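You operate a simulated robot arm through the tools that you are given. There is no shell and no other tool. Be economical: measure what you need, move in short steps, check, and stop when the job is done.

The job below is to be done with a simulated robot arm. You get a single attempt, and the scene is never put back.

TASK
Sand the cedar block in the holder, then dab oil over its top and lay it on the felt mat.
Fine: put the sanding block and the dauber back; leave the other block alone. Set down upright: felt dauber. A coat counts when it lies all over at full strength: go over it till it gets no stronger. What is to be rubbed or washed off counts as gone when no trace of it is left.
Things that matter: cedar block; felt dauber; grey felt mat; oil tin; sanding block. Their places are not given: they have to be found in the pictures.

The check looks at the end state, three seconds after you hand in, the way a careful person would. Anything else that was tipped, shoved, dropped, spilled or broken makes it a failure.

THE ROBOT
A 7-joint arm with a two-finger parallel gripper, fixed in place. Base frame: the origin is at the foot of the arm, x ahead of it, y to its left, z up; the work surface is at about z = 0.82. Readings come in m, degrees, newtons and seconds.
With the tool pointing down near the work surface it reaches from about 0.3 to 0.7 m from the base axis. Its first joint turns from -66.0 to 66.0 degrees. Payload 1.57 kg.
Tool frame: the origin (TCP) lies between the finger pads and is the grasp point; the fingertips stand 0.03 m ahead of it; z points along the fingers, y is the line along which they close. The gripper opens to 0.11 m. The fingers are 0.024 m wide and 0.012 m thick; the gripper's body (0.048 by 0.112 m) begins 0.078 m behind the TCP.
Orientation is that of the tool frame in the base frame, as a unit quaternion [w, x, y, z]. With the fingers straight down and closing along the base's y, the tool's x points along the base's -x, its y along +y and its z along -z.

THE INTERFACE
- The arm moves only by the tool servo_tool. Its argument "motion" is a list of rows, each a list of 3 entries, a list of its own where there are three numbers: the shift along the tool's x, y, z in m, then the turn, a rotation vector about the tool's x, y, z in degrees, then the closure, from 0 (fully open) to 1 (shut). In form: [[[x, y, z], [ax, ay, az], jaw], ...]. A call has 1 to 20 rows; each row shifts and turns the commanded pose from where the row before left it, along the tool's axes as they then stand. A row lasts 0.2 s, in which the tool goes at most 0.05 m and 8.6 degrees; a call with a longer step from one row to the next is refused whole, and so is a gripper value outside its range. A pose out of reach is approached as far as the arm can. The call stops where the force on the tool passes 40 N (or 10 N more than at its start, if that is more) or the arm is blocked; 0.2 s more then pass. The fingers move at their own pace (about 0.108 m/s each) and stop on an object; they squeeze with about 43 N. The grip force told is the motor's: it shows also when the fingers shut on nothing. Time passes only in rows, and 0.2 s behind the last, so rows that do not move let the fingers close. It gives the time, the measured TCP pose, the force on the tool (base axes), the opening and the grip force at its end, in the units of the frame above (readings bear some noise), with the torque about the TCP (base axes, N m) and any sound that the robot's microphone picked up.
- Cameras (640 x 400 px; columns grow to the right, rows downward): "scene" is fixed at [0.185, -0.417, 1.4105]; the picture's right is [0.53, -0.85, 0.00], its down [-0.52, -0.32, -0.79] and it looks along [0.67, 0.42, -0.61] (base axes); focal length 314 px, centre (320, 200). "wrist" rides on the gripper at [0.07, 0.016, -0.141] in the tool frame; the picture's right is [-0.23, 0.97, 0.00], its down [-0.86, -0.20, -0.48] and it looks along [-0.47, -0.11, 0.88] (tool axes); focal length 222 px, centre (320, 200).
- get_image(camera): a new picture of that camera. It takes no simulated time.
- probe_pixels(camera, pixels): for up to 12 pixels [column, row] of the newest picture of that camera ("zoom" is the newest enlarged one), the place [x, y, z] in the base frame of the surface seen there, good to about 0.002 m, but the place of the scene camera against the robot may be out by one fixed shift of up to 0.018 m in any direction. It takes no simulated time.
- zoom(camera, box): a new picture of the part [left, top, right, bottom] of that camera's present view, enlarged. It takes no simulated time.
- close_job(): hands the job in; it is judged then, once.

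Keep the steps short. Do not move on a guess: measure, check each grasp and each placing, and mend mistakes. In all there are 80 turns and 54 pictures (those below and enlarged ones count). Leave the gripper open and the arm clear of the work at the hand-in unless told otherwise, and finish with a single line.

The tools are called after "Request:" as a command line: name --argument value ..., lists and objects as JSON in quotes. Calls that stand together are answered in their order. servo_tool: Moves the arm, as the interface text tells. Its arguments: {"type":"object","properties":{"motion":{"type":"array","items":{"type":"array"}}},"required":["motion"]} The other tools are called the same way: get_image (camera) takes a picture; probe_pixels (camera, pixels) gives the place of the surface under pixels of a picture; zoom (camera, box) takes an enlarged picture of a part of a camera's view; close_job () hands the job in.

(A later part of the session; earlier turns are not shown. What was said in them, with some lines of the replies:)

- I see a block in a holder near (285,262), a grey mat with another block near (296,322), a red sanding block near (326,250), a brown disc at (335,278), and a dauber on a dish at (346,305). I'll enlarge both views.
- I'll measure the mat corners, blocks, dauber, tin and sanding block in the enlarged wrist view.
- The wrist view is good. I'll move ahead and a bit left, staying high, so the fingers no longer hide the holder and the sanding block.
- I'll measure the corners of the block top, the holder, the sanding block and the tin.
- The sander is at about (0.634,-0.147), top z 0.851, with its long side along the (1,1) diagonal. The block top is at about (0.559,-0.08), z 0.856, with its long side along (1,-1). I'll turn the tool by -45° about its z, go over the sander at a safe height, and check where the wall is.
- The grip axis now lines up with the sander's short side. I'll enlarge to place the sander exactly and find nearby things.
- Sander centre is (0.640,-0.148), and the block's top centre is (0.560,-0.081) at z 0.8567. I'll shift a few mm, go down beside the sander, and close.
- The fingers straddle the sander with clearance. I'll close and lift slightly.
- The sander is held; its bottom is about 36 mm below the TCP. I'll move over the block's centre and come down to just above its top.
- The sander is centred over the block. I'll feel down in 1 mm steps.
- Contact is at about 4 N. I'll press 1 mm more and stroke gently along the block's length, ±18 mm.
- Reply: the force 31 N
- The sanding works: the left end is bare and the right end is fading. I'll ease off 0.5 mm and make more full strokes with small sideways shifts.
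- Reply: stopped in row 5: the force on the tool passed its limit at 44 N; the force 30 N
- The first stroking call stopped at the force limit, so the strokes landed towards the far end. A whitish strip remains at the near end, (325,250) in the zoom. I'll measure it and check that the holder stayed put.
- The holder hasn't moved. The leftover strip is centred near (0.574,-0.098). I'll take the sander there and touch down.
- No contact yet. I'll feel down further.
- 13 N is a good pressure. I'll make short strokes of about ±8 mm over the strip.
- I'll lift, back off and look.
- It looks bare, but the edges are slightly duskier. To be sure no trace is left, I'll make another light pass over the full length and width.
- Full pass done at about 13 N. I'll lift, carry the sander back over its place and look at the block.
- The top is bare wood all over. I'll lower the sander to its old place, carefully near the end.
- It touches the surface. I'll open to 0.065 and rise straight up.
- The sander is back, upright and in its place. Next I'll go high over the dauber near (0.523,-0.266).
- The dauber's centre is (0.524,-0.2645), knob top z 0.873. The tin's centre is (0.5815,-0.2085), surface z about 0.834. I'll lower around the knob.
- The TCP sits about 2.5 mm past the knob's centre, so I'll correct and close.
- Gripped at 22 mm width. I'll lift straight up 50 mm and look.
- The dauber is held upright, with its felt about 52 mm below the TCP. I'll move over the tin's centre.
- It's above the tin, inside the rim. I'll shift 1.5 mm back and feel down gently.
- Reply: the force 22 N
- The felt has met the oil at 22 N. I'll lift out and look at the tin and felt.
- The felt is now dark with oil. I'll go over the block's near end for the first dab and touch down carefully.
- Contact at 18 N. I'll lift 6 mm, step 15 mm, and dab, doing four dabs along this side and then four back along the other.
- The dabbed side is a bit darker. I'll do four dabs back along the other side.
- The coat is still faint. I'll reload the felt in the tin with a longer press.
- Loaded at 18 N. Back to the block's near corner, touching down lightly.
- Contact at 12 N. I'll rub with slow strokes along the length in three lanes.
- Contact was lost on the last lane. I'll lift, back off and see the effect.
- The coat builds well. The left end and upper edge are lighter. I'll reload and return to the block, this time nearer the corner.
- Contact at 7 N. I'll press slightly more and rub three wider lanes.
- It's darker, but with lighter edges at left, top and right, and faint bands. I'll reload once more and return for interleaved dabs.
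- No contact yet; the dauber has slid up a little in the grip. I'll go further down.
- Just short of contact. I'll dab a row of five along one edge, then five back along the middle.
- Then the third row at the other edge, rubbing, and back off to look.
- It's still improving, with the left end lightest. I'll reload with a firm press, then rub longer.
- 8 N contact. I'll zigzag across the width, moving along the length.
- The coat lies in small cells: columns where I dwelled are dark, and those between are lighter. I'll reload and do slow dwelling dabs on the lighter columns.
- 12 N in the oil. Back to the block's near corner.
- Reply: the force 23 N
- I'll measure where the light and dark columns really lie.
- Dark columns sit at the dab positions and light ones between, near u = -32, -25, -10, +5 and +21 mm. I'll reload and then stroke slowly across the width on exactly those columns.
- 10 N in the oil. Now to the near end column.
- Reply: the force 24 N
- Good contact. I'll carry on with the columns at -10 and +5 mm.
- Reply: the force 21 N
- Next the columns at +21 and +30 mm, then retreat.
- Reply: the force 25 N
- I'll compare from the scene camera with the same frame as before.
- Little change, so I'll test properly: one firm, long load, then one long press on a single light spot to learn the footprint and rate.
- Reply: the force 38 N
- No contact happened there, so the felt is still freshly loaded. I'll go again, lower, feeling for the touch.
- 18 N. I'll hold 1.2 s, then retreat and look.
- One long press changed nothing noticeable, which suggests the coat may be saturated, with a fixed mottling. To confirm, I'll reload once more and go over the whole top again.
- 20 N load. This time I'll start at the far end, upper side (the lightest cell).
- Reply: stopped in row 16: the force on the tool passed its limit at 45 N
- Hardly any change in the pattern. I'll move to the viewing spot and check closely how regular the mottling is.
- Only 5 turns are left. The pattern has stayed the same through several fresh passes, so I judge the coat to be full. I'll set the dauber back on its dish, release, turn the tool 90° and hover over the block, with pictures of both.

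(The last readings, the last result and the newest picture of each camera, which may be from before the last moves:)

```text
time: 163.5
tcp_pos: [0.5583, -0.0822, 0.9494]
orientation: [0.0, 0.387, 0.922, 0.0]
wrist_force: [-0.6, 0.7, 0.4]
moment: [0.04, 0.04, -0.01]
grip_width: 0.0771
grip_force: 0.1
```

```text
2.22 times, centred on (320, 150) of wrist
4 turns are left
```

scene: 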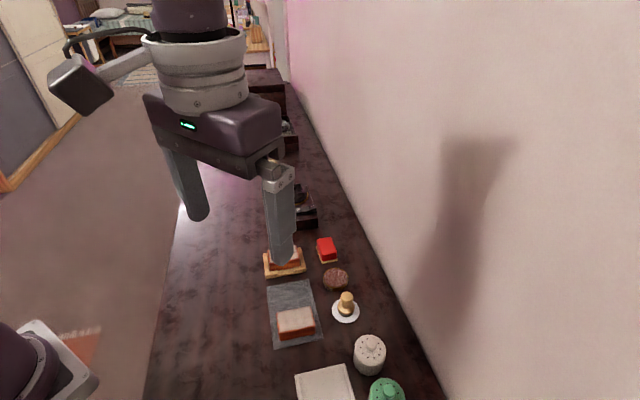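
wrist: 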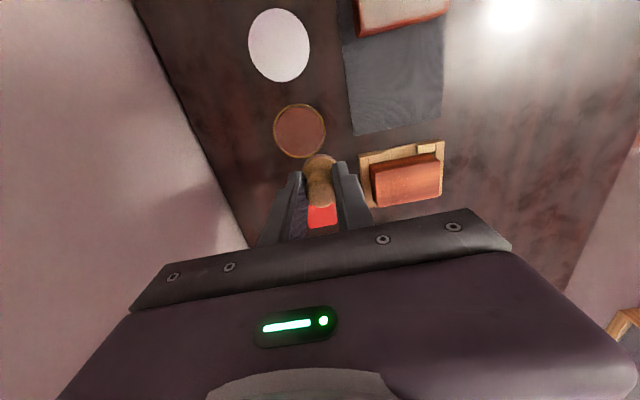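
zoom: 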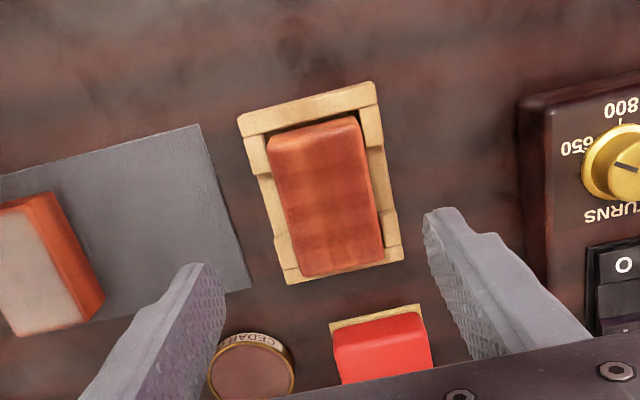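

The dauber is back upright, but from this side the far half of the block looks lighter, so the coat isn't surely full. All the positions are now known exactly, so in this one turn I'll pick the dauber up again, do six reloads with slow lanes over the whole top, put it back, and hover over the block again.

Request:
servo_tool --motion '[[[0, 0, -0.05], [0, 0, 0], 0.3], [[-0.02134, -0.03046, 0], [0, 0, 0], 0.5], [[-0.02134, -0.03046, 0], [0, 0, 0], 0.5], [[-0.02134, -0.03046, 0], [0, 0, 0], 0.5], [[-0.02134, -0.03046, 0], [0, 0, 0], 0.5], [[-0.02134, -0.03046, 0], [0, 0, 0], 0.5], [[0, 0, 0], [0, 0, 0], 0.5], [[0, 0, 0.04], [0, 0, 0], 0.5], [[0, 0, 0.04], [0, 0, 0], 0.5], [[0, 0, 0.03], [0, 0, 0], 0.5], [[0, 0, 0.0133], [0, 0, 0], 0.5], [[0, 0, 0], [0, 0, 0], 0.5]]'

Request:
servo_tool --motion '[[[0, 0, 0], [0, 0, 0], 1], [[0, 0, 0], [0, 0, 0], 1], [[0, 0, 0], [0, 0, 0], 1], [[0, 0, 0], [0, 0, 0], 1], [[0, 0, -0.01], [0, 0, 0], 1], [[0, 0, -0.02], [0, 0, 0], 1], [[0, 0, -0.02], [0, 0, 0], 1], [[-0.00035, 0.03985, 0], [0, 0, 0], 1], [[-0.00035, 0.03985, 0], [0, 0, 0], 1], [[0, 0, 0], [0, 0, 0], 1], [[0, 0, 0.02], [0, 0, 0], 1], [[0, 0, 0.017], [0, 0, 0], 1], [[0, 0, 0.002], [0, 0, 0], 1], [[0, 0, 0.0007], [0, 0, 0], 1], [[0, 0, 0.0006], [0, 0, 0], 1], [[0, 0, 0], [0, 0, 0], 1], [[0, 0, 0], [0, 0, 0], 1]]'

Request:
servo_tool --motion '[[[0, 0, -0.02], [0, 0, 0], 1], [[0, 0, -0.02], [0, 0, 0], 1], [[0.0338, 0.014825, 0], [0, 0, 0], 1], [[0.0338, 0.014825, 0], [0, 0, 0], 1], [[0.0338, 0.014825, 0], [0, 0, 0], 1], [[0.0338, 0.014825, 0], [0, 0, 0], 1], [[0, 0, 0], [0, 0, 0], 1], [[0, 0, 0.012], [0, 0, 0], 1], [[0, 0, 0.005], [0, 0, 0], 1], [[0, 0, 0.0011], [0, 0, 0], 1], [[-0.008, 0, 0], [0, 0, 0], 1], [[-0.008, 0, 0], [0, 0, 0], 1], [[-0.008, 0, 0], [0, 0, 0], 1], [[-0.008, 0, 0], [0, 0, 0], 1], [[-0.008, 0, 0], [0, 0, 0], 1], [[-0.008, 0, 0], [0, 0, 0], 1], [[-0.008, 0, 0], [0, 0, 0], 1]]'

Request:
servo_tool --motion '[[[0.008, 0.009, 0], [0, 0, 0], 1], [[0.008, 0, 0], [0, 0, 0], 1], [[0.008, 0, 0], [0, 0, 0], 1], [[0.008, 0, 0], [0, 0, 0], 1], [[0.008, 0, 0], [0, 0, 0], 1], [[0.008, 0, 0], [0, 0, 0], 1], [[0.008, 0, 0], [0, 0, 0], 1], [[0, 0, -0.0091], [0, 0, 0], 1], [[0, 0, -0.009], [0, 0, 0], 1], [[-0.0338, -0.017075, 0], [0, 0, 0], 1], [[-0.0338, -0.017075, 0], [0, 0, 0], 1], [[-0.0338, -0.017075, 0], [0, 0, 0], 1], [[-0.0338, -0.017075, 0], [0, 0, 0], 1], [[0, 0, 0], [0, 0, 0], 1], [[0, 0, 0.02], [0, 0, 0], 1], [[0, 0, 0.0185], [0, 0, 0], 1], [[0, 0, 0.001], [0, 0, 0], 1], [[0, 0, 0.0005], [0, 0, 0], 1], [[0, 0, 0], [0, 0, 0], 1]]'

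Request:
servo_tool --motion '[[[0, 0, -0.02], [0, 0, 0], 1], [[0, 0, -0.02], [0, 0, 0], 1], [[0.0338, 0.019325, 0], [0, 0, 0], 1], [[0.0338, 0.019325, 0], [0, 0, 0], 1], [[0.0338, 0.019325, 0], [0, 0, 0], 1], [[0.0338, 0.019325, 0], [0, 0, 0], 1], [[0, 0, 0], [0, 0, 0], 1], [[0, 0, 0.012], [0, 0, 0], 1], [[0, 0, 0.005], [0, 0, 0], 1], [[0, 0, 0.0011], [0, 0, 0], 1], [[-0.008, 0, 0], [0, 0, 0], 1], [[-0.008, 0, 0], [0, 0, 0], 1], [[-0.008, 0, 0], [0, 0, 0], 1], [[-0.008, 0, 0], [0, 0, 0], 1], [[-0.008, 0, 0], [0, 0, 0], 1], [[-0.008, 0, 0], [0, 0, 0], 1], [[-0.008, 0, 0], [0, 0, 0], 1]]'

Request:
servo_tool --motion '[[[0.008, 0.009, 0], [0, 0, 0], 1], [[0.008, 0, 0], [0, 0, 0], 1], [[0.008, 0, 0], [0, 0, 0], 1], [[0.008, 0, 0], [0, 0, 0], 1], [[0.008, 0, 0], [0, 0, 0], 1], [[0.008, 0, 0], [0, 0, 0], 1], [[0.008, 0, 0], [0, 0, 0], 1], [[0, 0, -0.0091], [0, 0, 0], 1], [[0, 0, -0.009], [0, 0, 0], 1], [[-0.0338, -0.021575, 0], [0, 0, 0], 1], [[-0.0338, -0.021575, 0], [0, 0, 0], 1], [[-0.0338, -0.021575, 0], [0, 0, 0], 1], [[-0.0338, -0.021575, 0], [0, 0, 0], 1], [[0, 0, 0], [0, 0, 0], 1], [[0, 0, 0.02], [0, 0, 0], 1], [[0, 0, 0.0185], [0, 0, 0], 1], [[0, 0, 0.001], [0, 0, 0], 1], [[0, 0, 0.0005], [0, 0, 0], 1], [[0, 0, 0], [0, 0, 0], 1]]'

Request:
servo_tool --motion '[[[0, 0, -0.02], [0, 0, 0], 1], [[0, 0, -0.02], [0, 0, 0], 1], [[0.0198, 0.014825, 0], [0, 0, 0], 1], [[0.0198, 0.014825, 0], [0, 0, 0], 1], [[0.0198, 0.014825, 0], [0, 0, 0], 1], [[0.0198, 0.014825, 0], [0, 0, 0], 1], [[0, 0, 0], [0, 0, 0], 1], [[0, 0, 0.012], [0, 0, 0], 1], [[0, 0, 0.005], [0, 0, 0], 1], [[0, 0, 0.0011], [0, 0, 0], 1], [[0.008, 0, 0], [0, 0, 0], 1], [[0.008, 0, 0], [0, 0, 0], 1], [[0.008, 0, 0], [0, 0, 0], 1], [[0.008, 0, 0], [0, 0, 0], 1], [[0.008, 0, 0], [0, 0, 0], 1], [[0.008, 0, 0], [0, 0, 0], 1], [[0.008, 0, 0], [0, 0, 0], 1]]'

Request:
servo_tool --motion '[[[-0.008, 0.009, 0], [0, 0, 0], 1], [[-0.008, 0, 0], [0, 0, 0], 1], [[-0.008, 0, 0], [0, 0, 0], 1], [[-0.008, 0, 0], [0, 0, 0], 1], [[-0.008, 0, 0], [0, 0, 0], 1], [[-0.008, 0, 0], [0, 0, 0], 1], [[-0.008, 0, 0], [0, 0, 0], 1], [[0, 0, -0.0091], [0, 0, 0], 1], [[0, 0, -0.009], [0, 0, 0], 1], [[-0.0198, -0.017075, 0], [0, 0, 0], 1], [[-0.0198, -0.017075, 0], [0, 0, 0], 1], [[-0.0198, -0.017075, 0], [0, 0, 0], 1], [[-0.0198, -0.017075, 0], [0, 0, 0], 1], [[0, 0, 0], [0, 0, 0], 1], [[0, 0, 0.02], [0, 0, 0], 1], [[0, 0, 0.0185], [0, 0, 0], 1], [[0, 0, 0.001], [0, 0, 0], 1], [[0, 0, 0.0005], [0, 0, 0], 1], [[0, 0, 0], [0, 0, 0], 1]]'

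Request:
servo_tool --motion '[[[0, 0, -0.02], [0, 0, 0], 1], [[0, 0, -0.02], [0, 0, 0], 1], [[0.0338, 0.014825, 0], [0, 0, 0], 1], [[0.0338, 0.014825, 0], [0, 0, 0], 1], [[0.0338, 0.014825, 0], [0, 0, 0], 1], [[0.0338, 0.014825, 0], [0, 0, 0], 1], [[0, 0, 0], [0, 0, 0], 1], [[0, 0, 0.012], [0, 0, 0], 1], [[0, 0, 0.005], [0, 0, 0], 1], [[0, 0, 0.0011], [0, 0, 0], 1], [[-0.008, 0, 0], [0, 0, 0], 1], [[-0.008, 0, 0], [0, 0, 0], 1], [[-0.008, 0, 0], [0, 0, 0], 1], [[-0.008, 0, 0], [0, 0, 0], 1], [[-0.008, 0, 0], [0, 0, 0], 1], [[-0.008, 0, 0], [0, 0, 0], 1], [[-0.008, 0, 0], [0, 0, 0], 1]]'

Request:
servo_tool --motion '[[[0.008, 0.009, 0], [0, 0, 0], 1], [[0.008, 0, 0], [0, 0, 0], 1], [[0.008, 0, 0], [0, 0, 0], 1], [[0.008, 0, 0], [0, 0, 0], 1], [[0.008, 0, 0], [0, 0, 0], 1], [[0.008, 0, 0], [0, 0, 0], 1], [[0.008, 0, 0], [0, 0, 0], 1], [[0, 0, -0.0091], [0, 0, 0], 1], [[0, 0, -0.009], [0, 0, 0], 1], [[-0.0338, -0.017075, 0], [0, 0, 0], 1], [[-0.0338, -0.017075, 0], [0, 0, 0], 1], [[-0.0338, -0.017075, 0], [0, 0, 0], 1], [[-0.0338, -0.017075, 0], [0, 0, 0], 1], [[0, 0, 0], [0, 0, 0], 1], [[0, 0, 0.02], [0, 0, 0], 1], [[0, 0, 0.0185], [0, 0, 0], 1], [[0, 0, 0.001], [0, 0, 0], 1], [[0, 0, 0.0005], [0, 0, 0], 1], [[0, 0, 0], [0, 0, 0], 1]]'

Request:
servo_tool --motion '[[[0, 0, -0.02], [0, 0, 0], 1], [[0, 0, -0.02], [0, 0, 0], 1], [[0.0198, 0.019325, 0], [0, 0, 0], 1], [[0.0198, 0.019325, 0], [0, 0, 0], 1], [[0.0198, 0.019325, 0], [0, 0, 0], 1], [[0.0198, 0.019325, 0], [0, 0, 0], 1], [[0, 0, 0], [0, 0, 0], 1], [[0, 0, 0.012], [0, 0, 0], 1], [[0, 0, 0.005], [0, 0, 0], 1], [[0, 0, 0.0011], [0, 0, 0], 1], [[0.008, 0, 0], [0, 0, 0], 1], [[0.008, 0, 0], [0, 0, 0], 1], [[0.008, 0, 0], [0, 0, 0], 1], [[0.008, 0, 0], [0, 0, 0], 1], [[0.008, 0, 0], [0, 0, 0], 1], [[0.008, 0, 0], [0, 0, 0], 1], [[0.008, 0, 0], [0, 0, 0], 1]]'

Request:
servo_tool --motion '[[[-0.008, 0.009, 0], [0, 0, 0], 1], [[-0.008, 0, 0], [0, 0, 0], 1], [[-0.008, 0, 0], [0, 0, 0], 1], [[-0.008, 0, 0], [0, 0, 0], 1], [[-0.008, 0, 0], [0, 0, 0], 1], [[-0.008, 0, 0], [0, 0, 0], 1], [[-0.008, 0, 0], [0, 0, 0], 1], [[0, 0, -0.0091], [0, 0, 0], 1], [[0, 0, -0.009], [0, 0, 0], 1], [[0, 0, 0], [0, 0, 0], 1]]'

Request:
get_image --camera "wrist"

Request:
zoom --camera "scene" --box '[250, 220, 410, 360]'

```text
time: 166.1
tcp_pos: [0.5229, -0.2648, 0.8784]
orientation: [0.001, 0.385, 0.923, -0.001]
wrist_force: [0.0, 0.4, 1.3]
moment: [-0.02, 0.03, 0.01]
grip_width: 0.0551
grip_force: 0.1
```

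```text
time: 169.7
tcp_pos: [0.5824, -0.2092, 0.8866]
orientation: [0.001, 0.386, 0.922, 0.0]
wrist_force: [3.5, -0.1, 10.8]
moment: [-0.08, -0.02, 0.0]
grip_width: 0.0222
grip_force: 34.7
```

```text
time: 173.3
tcp_pos: [0.5673, -0.112, 0.9104]
orientation: [0.0, 0.386, 0.923, 0.0]
wrist_force: [-2.0, 0.7, 5.9]
moment: [0.1, 0.12, -0.02]
grip_width: 0.0228
grip_force: 35.3
```

```text
time: 177.3
tcp_pos: [0.5815, -0.2079, 0.8889]
orientation: [0.001, 0.387, 0.922, -0.001]
wrist_force: [-1.0, 0.1, -0.2]
moment: [-0.01, -0.02, -0.02]
grip_width: 0.0226
grip_force: 34.6
```

```text
time: 180.9
tcp_pos: [0.5804, -0.0983, 0.9091]
orientation: [0.001, 0.386, 0.923, -0.001]
wrist_force: [0.6, 0.4, -0.6]
moment: [-0.02, 0.0, 0.01]
grip_width: 0.0223
grip_force: 34.7
```

```text
time: 184.9
tcp_pos: [0.5809, -0.2102, 0.8868]
orientation: [-0.001, 0.385, 0.923, 0.0]
wrist_force: [1.0, 0.3, 0.3]
moment: [0.01, -0.03, 0.0]
grip_width: 0.0223
grip_force: 35.5
```

```text
time: 188.5
tcp_pos: [0.528, -0.0709, 0.909]
orientation: [0.0, 0.386, 0.922, 0.0]
wrist_force: [1.0, -0.4, -0.3]
moment: [0.03, 0.0, 0.0]
grip_width: 0.0223
grip_force: 35.1
```

```text
time: 192.5
tcp_pos: [0.5804, -0.21, 0.8873]
orientation: [0.0, 0.386, 0.922, 0.0]
wrist_force: [-0.2, -0.2, -0.7]
moment: [0.01, -0.01, 0.03]
grip_width: 0.0225
grip_force: 36.1
```

```text
time: 196.1
tcp_pos: [0.5681, -0.1119, 0.911]
orientation: [0.001, 0.386, 0.922, -0.001]
wrist_force: [-0.1, 0.4, -1.2]
moment: [-0.02, -0.01, -0.01]
grip_width: 0.0224
grip_force: 35.1
```

```text
time: 200.1
tcp_pos: [0.5809, -0.2101, 0.888]
orientation: [-0.001, 0.386, 0.923, 0.0]
wrist_force: [0.5, -0.4, -0.7]
moment: [0.0, -0.02, -0.02]
grip_width: 0.0223
grip_force: 35.5
```

```text
time: 203.7
tcp_pos: [0.5413, -0.0602, 0.9101]
orientation: [0.001, 0.387, 0.922, 0.0]
wrist_force: [0.3, 0.6, -0.8]
moment: [0.01, 0.0, -0.03]
grip_width: 0.0225
grip_force: 35.1
```

```text
time: 205.9
tcp_pos: [0.5861, -0.0934, 0.9276]
orientation: [0.001, 0.386, 0.922, -0.001]
wrist_force: [-0.8, 0.7, -0.6]
moment: [0.02, 0.02, 0.0]
grip_width: 0.0225
grip_force: 34.8
```

```text
10 pictures are left
```

wrist: 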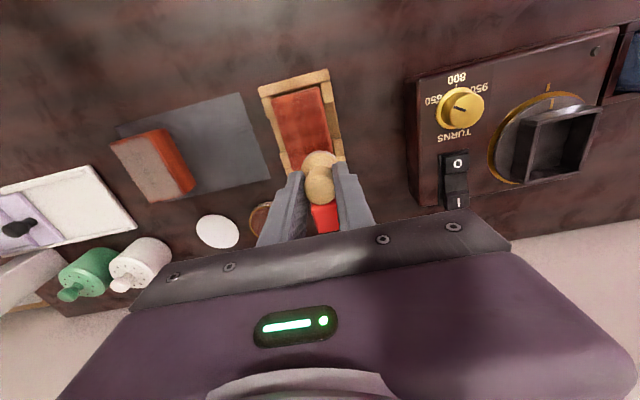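

```text
2.86 times, centred on (330, 290) of scene
3 turns are left
```

zoom: 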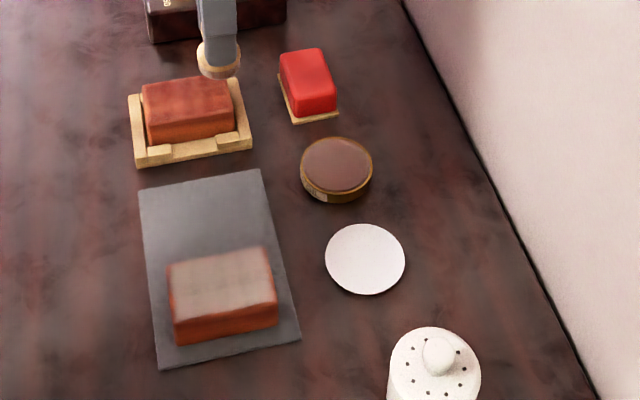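

Only the first load touched; after that the dauber had slid up and later passes didn't reach. Nothing was disturbed. I'll repeat four cycles, each a bit deeper to follow the slide, then return the dauber, pick up the block across its width, lay it on the free half of the mat, and take pictures.

Request:
servo_tool --motion '[[[-0.0198, -0.021575, 0], [0, 0, 0], 1], [[-0.0198, -0.021575, 0], [0, 0, 0], 1], [[-0.0198, -0.021575, 0], [0, 0, 0], 1], [[-0.0198, -0.021575, 0], [0, 0, 0], 1], [[0, 0, 0], [0, 0, 0], 1], [[0, 0, 0.02], [0, 0, 0], 1], [[0, 0, 0.019], [0, 0, 0], 1], [[0, 0, 0.0012], [0, 0, 0], 1], [[0, 0, 0.001], [0, 0, 0], 1], [[0, 0, 0], [0, 0, 0], 1], [[0, 0, 0], [0, 0, 0], 1]]'

Request:
servo_tool --motion '[[[0, 0, -0.0206], [0, 0, 0], 1], [[0, 0, -0.0206], [0, 0, 0], 1], [[0.0338, 0.019325, 0], [0, 0, 0], 1], [[0.0338, 0.019325, 0], [0, 0, 0], 1], [[0.0338, 0.019325, 0], [0, 0, 0], 1], [[0.0338, 0.019325, 0], [0, 0, 0], 1], [[0, 0, 0], [0, 0, 0], 1], [[0, 0, 0.012], [0, 0, 0], 1], [[0, 0, 0.006], [0, 0, 0], 1], [[0, 0, 0.001], [0, 0, 0], 1], [[0, 0, 0.0007], [0, 0, 0], 1], [[-0.008, 0, 8e-05], [0, 0, 0], 1], [[-0.008, 0, 8e-05], [0, 0, 0], 1], [[-0.008, 0, 8e-05], [0, 0, 0], 1], [[-0.008, 0, 8e-05], [0, 0, 0], 1], [[-0.008, 0, 8e-05], [0, 0, 0], 1], [[-0.008, 0, 8e-05], [0, 0, 0], 1], [[-0.008, 0, 8e-05], [0, 0, 0], 1]]'

Request:
servo_tool --motion '[[[0.008, 0.009, 8e-05], [0, 0, 0], 1], [[0.008, 0, 8e-05], [0, 0, 0], 1], [[0.008, 0, 8e-05], [0, 0, 0], 1], [[0.008, 0, 8e-05], [0, 0, 0], 1], [[0.008, 0, 8e-05], [0, 0, 0], 1], [[0.008, 0, 8e-05], [0, 0, 0], 1], [[0.008, 0, 8e-05], [0, 0, 0], 1], [[0, 0, -0.0104], [0, 0, 0], 1], [[0, 0, -0.0104], [0, 0, 0], 1], [[-0.0338, -0.021575, 0], [0, 0, 0], 1], [[-0.0338, -0.021575, 0], [0, 0, 0], 1], [[-0.0338, -0.021575, 0], [0, 0, 0], 1], [[-0.0338, -0.021575, 0], [0, 0, 0], 1], [[0, 0, 0], [0, 0, 0], 1], [[0, 0, 0.02], [0, 0, 0], 1], [[0, 0, 0.02], [0, 0, 0], 1], [[0, 0, 0.0015], [0, 0, 0], 1], [[0, 0, 0.0012], [0, 0, 0], 1], [[0, 0, 0], [0, 0, 0], 1]]'

Request:
servo_tool --motion '[[[0, 0, -0.0213], [0, 0, 0], 1], [[0, 0, -0.0214], [0, 0, 0], 1], [[0.0338, 0.014825, 0], [0, 0, 0], 1], [[0.0338, 0.014825, 0], [0, 0, 0], 1], [[0.0338, 0.014825, 0], [0, 0, 0], 1], [[0.0338, 0.014825, 0], [0, 0, 0], 1], [[0, 0, 0], [0, 0, 0], 1], [[0, 0, 0.012], [0, 0, 0], 1], [[0, 0, 0.0075], [0, 0, 0], 1], [[0, 0, 0.001], [0, 0, 0], 1], [[0, 0, 0.0007], [0, 0, 0], 1], [[-0.008, 0, 8e-05], [0, 0, 0], 1], [[-0.008, 0, 8e-05], [0, 0, 0], 1], [[-0.008, 0, 8e-05], [0, 0, 0], 1], [[-0.008, 0, 8e-05], [0, 0, 0], 1], [[-0.008, 0, 8e-05], [0, 0, 0], 1], [[-0.008, 0, 8e-05], [0, 0, 0], 1], [[-0.008, 0, 8e-05], [0, 0, 0], 1]]'

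Request:
servo_tool --motion '[[[0.008, 0.009, 8e-05], [0, 0, 0], 1], [[0.008, 0, 8e-05], [0, 0, 0], 1], [[0.008, 0, 8e-05], [0, 0, 0], 1], [[0.008, 0, 8e-05], [0, 0, 0], 1], [[0.008, 0, 8e-05], [0, 0, 0], 1], [[0.008, 0, 8e-05], [0, 0, 0], 1], [[0.008, 0, 8e-05], [0, 0, 0], 1], [[0, 0, -0.0111], [0, 0, 0], 1], [[0, 0, -0.0112], [0, 0, 0], 1], [[-0.0338, -0.017075, 0], [0, 0, 0], 1], [[-0.0338, -0.017075, 0], [0, 0, 0], 1], [[-0.0338, -0.017075, 0], [0, 0, 0], 1], [[-0.0338, -0.017075, 0], [0, 0, 0], 1], [[0, 0, 0], [0, 0, 0], 1], [[0, 0, 0.02], [0, 0, 0], 1], [[0, 0, 0.021], [0, 0, 0], 1], [[0, 0, 0.002], [0, 0, 0], 1], [[0, 0, 0.0012], [0, 0, 0], 1], [[0, 0, 0], [0, 0, 0], 1]]'

Request:
servo_tool --motion '[[[0, 0, -0.0221], [0, 0, 0], 1], [[0, 0, -0.0221], [0, 0, 0], 1], [[0.0198, 0.019325, 0], [0, 0, 0], 1], [[0.0198, 0.019325, 0], [0, 0, 0], 1], [[0.0198, 0.019325, 0], [0, 0, 0], 1], [[0.0198, 0.019325, 0], [0, 0, 0], 1], [[0, 0, 0], [0, 0, 0], 1], [[0, 0, 0.013], [0, 0, 0], 1], [[0, 0, 0.008], [0, 0, 0], 1], [[0, 0, 0.001], [0, 0, 0], 1], [[0, 0, 0.0007], [0, 0, 0], 1], [[0.008, 0, 8e-05], [0, 0, 0], 1], [[0.008, 0, 8e-05], [0, 0, 0], 1], [[0.008, 0, 8e-05], [0, 0, 0], 1], [[0.008, 0, 8e-05], [0, 0, 0], 1], [[0.008, 0, 8e-05], [0, 0, 0], 1], [[0.008, 0, 8e-05], [0, 0, 0], 1], [[0.008, 0, 8e-05], [0, 0, 0], 1]]'

Request:
servo_tool --motion '[[[-0.008, 0.009, 8e-05], [0, 0, 0], 1], [[-0.008, 0, 8e-05], [0, 0, 0], 1], [[-0.008, 0, 8e-05], [0, 0, 0], 1], [[-0.008, 0, 8e-05], [0, 0, 0], 1], [[-0.008, 0, 8e-05], [0, 0, 0], 1], [[-0.008, 0, 8e-05], [0, 0, 0], 1], [[-0.008, 0, 8e-05], [0, 0, 0], 1], [[0, 0, -0.0119], [0, 0, 0], 1], [[0, 0, -0.0119], [0, 0, 0], 1], [[-0.0198, -0.021575, 0], [0, 0, 0], 1], [[-0.0198, -0.021575, 0], [0, 0, 0], 1], [[-0.0198, -0.021575, 0], [0, 0, 0], 1], [[-0.0198, -0.021575, 0], [0, 0, 0], 1], [[0, 0, 0], [0, 0, 0], 1], [[0, 0, 0.02], [0, 0, 0], 1], [[0, 0, 0.022], [0, 0, 0], 1], [[0, 0, 0.0022], [0, 0, 0], 1], [[0, 0, 0.0012], [0, 0, 0], 1], [[0, 0, 0], [0, 0, 0], 1]]'

Request:
servo_tool --motion '[[[0, 0, -0.0227], [0, 0, 0], 1], [[0, 0, -0.0227], [0, 0, 0], 1], [[0.0198, 0.014825, 0], [0, 0, 0], 1], [[0.0198, 0.014825, 0], [0, 0, 0], 1], [[0.0198, 0.014825, 0], [0, 0, 0], 1], [[0.0198, 0.014825, 0], [0, 0, 0], 1], [[0, 0, 0], [0, 0, 0], 1], [[0, 0, 0.014], [0, 0, 0], 1], [[0, 0, 0.0085], [0, 0, 0], 1], [[0, 0, 0.001], [0, 0, 0], 1], [[0, 0, 0.0006], [0, 0, 0], 1], [[0.008, 0, 0], [0, 0, 0], 1], [[0.008, 0, 0], [0, 0, 0], 1], [[0.008, 0, 0], [0, 0, 0], 1], [[0.008, 0, 0], [0, 0, 0], 1], [[0.008, 0, 0], [0, 0, 0], 1], [[0.008, 0, 0], [0, 0, 0], 1], [[0.008, 0, 0], [0, 0, 0], 1]]'

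Request:
servo_tool --motion '[[[-0.008, 0.009, 0], [0, 0, 0], 1], [[-0.008, 0, 0], [0, 0, 0], 1], [[-0.008, 0, 0], [0, 0, 0], 1], [[-0.008, 0, 0], [0, 0, 0], 1], [[-0.008, 0, 0], [0, 0, 0], 1], [[-0.008, 0, 0], [0, 0, 0], 1], [[-0.008, 0, 0], [0, 0, 0], 1], [[0, 0, -0.012], [0, 0, 0], 1], [[0, 0, -0.0121], [0, 0, 0], 1], [[-0.019625, -0.037, 0], [0, 0, 0], 1], [[-0.019625, -0.037, 0], [0, 0, 0], 1], [[-0.019625, -0.037, 0], [0, 0, 0], 1], [[-0.019625, -0.037, 0], [0, 0, 0], 1], [[0, 0, 0], [0, 0, 0], 1]]'

Request:
servo_tool --motion '[[[0, 0, 0.03], [0, 0, 0], 1], [[0, 0, 0.02], [0, 0, 0], 1], [[0, 0, 0.003], [0, 0, 0], 1], [[0, 0, 0.0015], [0, 0, 0], 1], [[0, 0, 0.001], [0, 0, 0], 1], [[0, 0, 0.0009], [0, 0, 0], 1], [[0, 0, 0], [0, 0, 0], 1], [[0, 0, 0], [0, 0, 0], 0.6], [[0, 0, 0], [0, 0, 0], 0.5], [[0, 0, 0], [0, 0, 0], 0.5], [[0, 0, -0.015], [0, 0, 0], 0.5], [[0, 0, -0.035], [0, 0, 0], 0.5], [[0, 0, -0.04], [0, 0, 0], 0.5], [[0, 0, -0.04], [0, 0, 0], 0.5], [[0, 0, 0], [0, 0, 0], 0.5]]'

Request:
servo_tool --motion '[[[0.02134, 0.03046, 0], [0, 0, 0], 0.3], [[0.02134, 0.03046, 0], [0, 0, 0], 0.3], [[0.02134, 0.03046, 0], [0, 0, 0], 0.3], [[0.02134, 0.03046, 0], [0, 0, 0], 0.3], [[0.02134, 0.03046, 0], [0, 0, 0], 0.3], [[0, 0, 0.03], [0, 0, 0], 0.3], [[0, 0, 0.02], [0, 0, 0], 0.3], [[0, 0, 0], [0, 0, 0], 0.3]]'

Request:
zoom --camera "wrist" --box '[200, 60, 440, 240]'

Request:
servo_tool --motion '[[[0, 0, 0.03], [0, 0, 0], 0.3], [[0, 0, 0.03], [0, 0, 0], 0.3], [[0, 0, 0.015], [0, 0, 0], 0.3], [[0, 0, 0.0058], [0, 0, 0], 0.3], [[0, 0, 0], [0, 0, 0], 0.3], [[0, 0, 0], [0, 0, 0], 1], [[0, 0, 0], [0, 0, 0], 1], [[0, 0, 0], [0, 0, 0], 1], [[0, 0, 0], [0, 0, 0], 1], [[0, 0, -0.01], [0, 0, 0], 1], [[0, 0, -0.02], [0, 0, 0], 1], [[0, 0, -0.03], [0, 0, 0], 1], [[0, 0, 0], [0, 0, 0], 1]]'

Request:
servo_tool --motion '[[[0.0002, -0.024, 0], [0, 0, 0], 1], [[0.0002, -0.024, 0], [0, 0, 0], 1], [[0.0002, -0.024, 0], [0, 0, 0], 1], [[0, -0.024, 0], [0, 0, 0], 1], [[0, 0, 0], [0, 0, 0], 1], [[0, 0, 0.03], [0, 0, 0], 1], [[0, 0, 0.02], [0, 0, 0], 1], [[0, 0, 0.008], [0, 0, 0], 1], [[0, 0, 0.003], [0, 0, 0], 1], [[0, 0, 0.0015], [0, 0, 0], 1], [[0, 0, 0.0007], [0, 0, 0], 1], [[0, 0, 0], [0, 0, 0], 1]]'

Request:
zoom --camera "scene" --box '[250, 220, 410, 360]'

```text
time: 208.3
tcp_pos: [0.5805, -0.2101, 0.8861]
orientation: [0.001, 0.386, 0.923, 0.0]
wrist_force: [0.4, 0.2, 5.4]
moment: [-0.07, 0.0, 0.02]
grip_width: 0.0222
grip_force: 35.2
```

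```text
time: 212.1
tcp_pos: [0.5804, -0.1013, 0.9065]
orientation: [0.001, 0.386, 0.923, 0.0]
wrist_force: [-3.7, 3.3, 15.8]
moment: [0.27, 0.3, -0.02]
grip_width: 0.0225
grip_force: 34.9
```

```text
time: 216.1
tcp_pos: [0.5814, -0.2105, 0.8862]
orientation: [0.001, 0.385, 0.923, 0.0]
wrist_force: [-2.5, 1.7, 15.9]
moment: [0.14, 0.04, 0.03]
grip_width: 0.0224
grip_force: 35.0
```

```text
time: 219.9
tcp_pos: [0.5671, -0.1116, 0.9051]
orientation: [0.0, 0.385, 0.923, -0.001]
wrist_force: [-5.7, 5.0, 18.4]
moment: [0.33, 0.25, 0.01]
grip_width: 0.0225
grip_force: 35.2
```

```text
time: 223.9
tcp_pos: [0.5807, -0.2096, 0.8831]
orientation: [0.001, 0.386, 0.923, 0.0]
wrist_force: [-0.3, 0.5, 3.1]
moment: [-0.03, 0.03, -0.02]
grip_width: 0.0225
grip_force: 35.5
```

```text
time: 227.7
tcp_pos: [0.5412, -0.0595, 0.9048]
orientation: [0.002, 0.386, 0.923, 0.0]
wrist_force: [5.5, -6.2, 19.0]
moment: [-0.34, -0.35, -0.01]
grip_width: 0.0227
grip_force: 34.6
```

```text
time: 231.7
tcp_pos: [0.5809, -0.2103, 0.8813]
orientation: [0.001, 0.386, 0.922, -0.001]
wrist_force: [0.4, 0.6, 1.6]
moment: [0.03, -0.04, -0.02]
grip_width: 0.0222
grip_force: 34.8
```

```text
time: 235.5
tcp_pos: [0.5288, -0.0727, 0.9033]
orientation: [0.001, 0.386, 0.922, 0.0]
wrist_force: [4.4, -3.4, 11.4]
moment: [-0.14, -0.31, -0.05]
grip_width: 0.0223
grip_force: 35.3
```

```text
time: 238.5
tcp_pos: [0.5246, -0.2668, 0.9264]
orientation: [0.001, 0.386, 0.923, -0.001]
wrist_force: [0.8, -0.2, -0.7]
moment: [0.02, 0.0, 0.01]
grip_width: 0.0224
grip_force: 35.2
```

```text
time: 241.7
tcp_pos: [0.5228, -0.2657, 1.0024]
orientation: [0.0, 0.386, 0.923, 0.0]
wrist_force: [0.0, -0.3, -1.3]
moment: [-0.03, 0.01, -0.01]
grip_width: 0.0549
grip_force: 0.0
```

```text
time: 243.5
tcp_pos: [0.557, -0.0848, 0.9506]
orientation: [0.0, 0.386, 0.922, 0.0]
wrist_force: [-0.6, -1.0, -0.3]
moment: [-0.02, -0.02, 0.01]
grip_width: 0.0767
grip_force: 0.1
```

```text
2.22 times, centred on (320, 150) of wrist
```

zoom: 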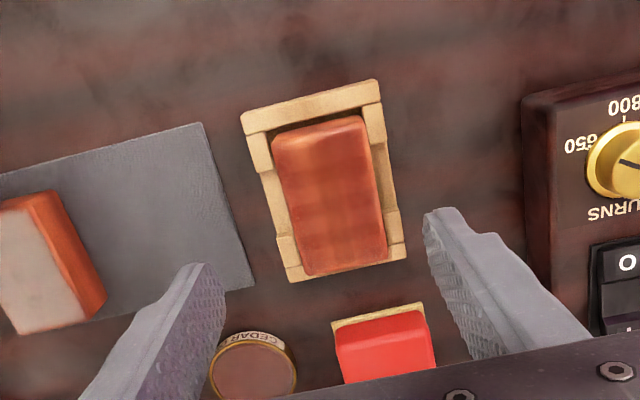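

```text
time: 246.3
tcp_pos: [0.5556, -0.083, 0.9302]
orientation: [-0.001, 0.387, 0.922, 0.0]
wrist_force: [0.5, -0.3, -0.5]
moment: [0.01, 0.0, -0.02]
grip_width: 0.0439
grip_force: 43.2
```

```text
time: 248.9
tcp_pos: [0.4877, -0.1497, 0.8663]
orientation: [0.001, 0.386, 0.923, 0.0]
wrist_force: [-0.9, 1.8, 16.5]
moment: [-0.22, 0.27, 0.0]
grip_width: 0.044
grip_force: 43.1
```

```text
2.86 times, centred on (330, 290) of scene
```

zoom: 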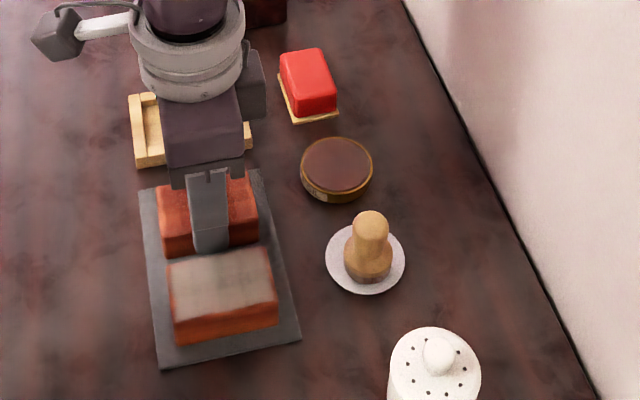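

Request:
get_image --camera "wrist"

```text
6 pictures are left
2 turns are left
```

wrist: 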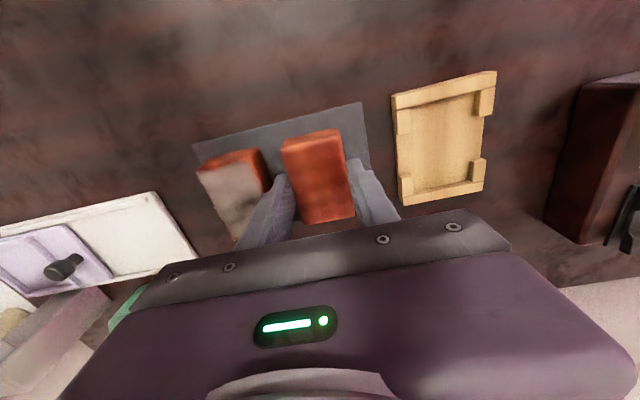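

It all worked: the dauber is upright on its dish, and the block is on the mat, touching at 16 N, with a gap to the other block. I'll open only a little so I don't bump the neighbour, rise clear, and take a last look.

Request:
servo_tool --motion '[[[0, 0, -0.0004], [0, 0, 0], 0.55], [[0, 0, 0], [0, 0, 0], 0.5], [[0, 0, 0], [0, 0, 0], 0.48], [[0, 0, 0], [0, 0, 0], 0.48], [[0, 0, -0.01], [0, 0, 0], 0.48], [[0, 0, -0.03], [0, 0, 0], 0.48], [[0, 0, -0.04], [0, 0, 0], 0.48], [[0, 0, -0.04], [0, 0, 0], 0.3], [[0, 0, -0.04], [0, 0, 0], 0], [[0, 0, -0.02], [0, 0, 0], 0], [[0, 0, 0], [0, 0, 0], 0], [[0, 0, 0], [0, 0, 0], 0]]'

Request:
get_image --camera "wrist"

Request:
zoom --camera "scene" --box '[250, 220, 410, 360]'

```text
time: 251.5
tcp_pos: [0.4892, -0.1498, 1.0468]
orientation: [0.0, 0.386, 0.923, 0.0]
wrist_force: [-0.7, 1.1, -0.1]
moment: [0.0, 0.01, 0.04]
grip_width: 0.11
grip_force: 0.0
```

```text
5 pictures are left
```

wrist: 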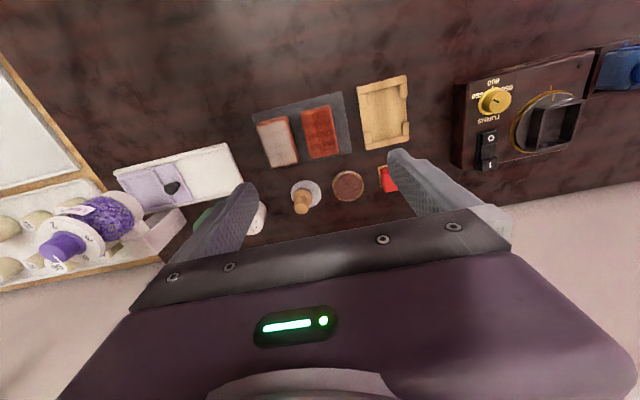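

```text
2.86 times, centred on (330, 290) of scene
1 turns are left
```

zoom: 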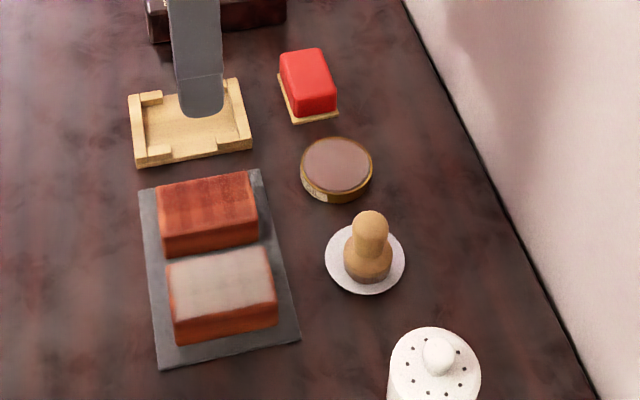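

The oiled block lies flat on the mat, the other block hasn't moved, the dauber stands upright on its dish, the sander is in its place, and the gripper is open and clear. I'll hand in.

Request:
close_job

```text
The job is handed in.
```

Handed in: the cedar block is sanded bare, oiled and lying on the mat, with the sander and dauber back in place and the other block untouched, but the oil still looked slightly mottled, so I can't be sure the coat is at full strength everywhere.
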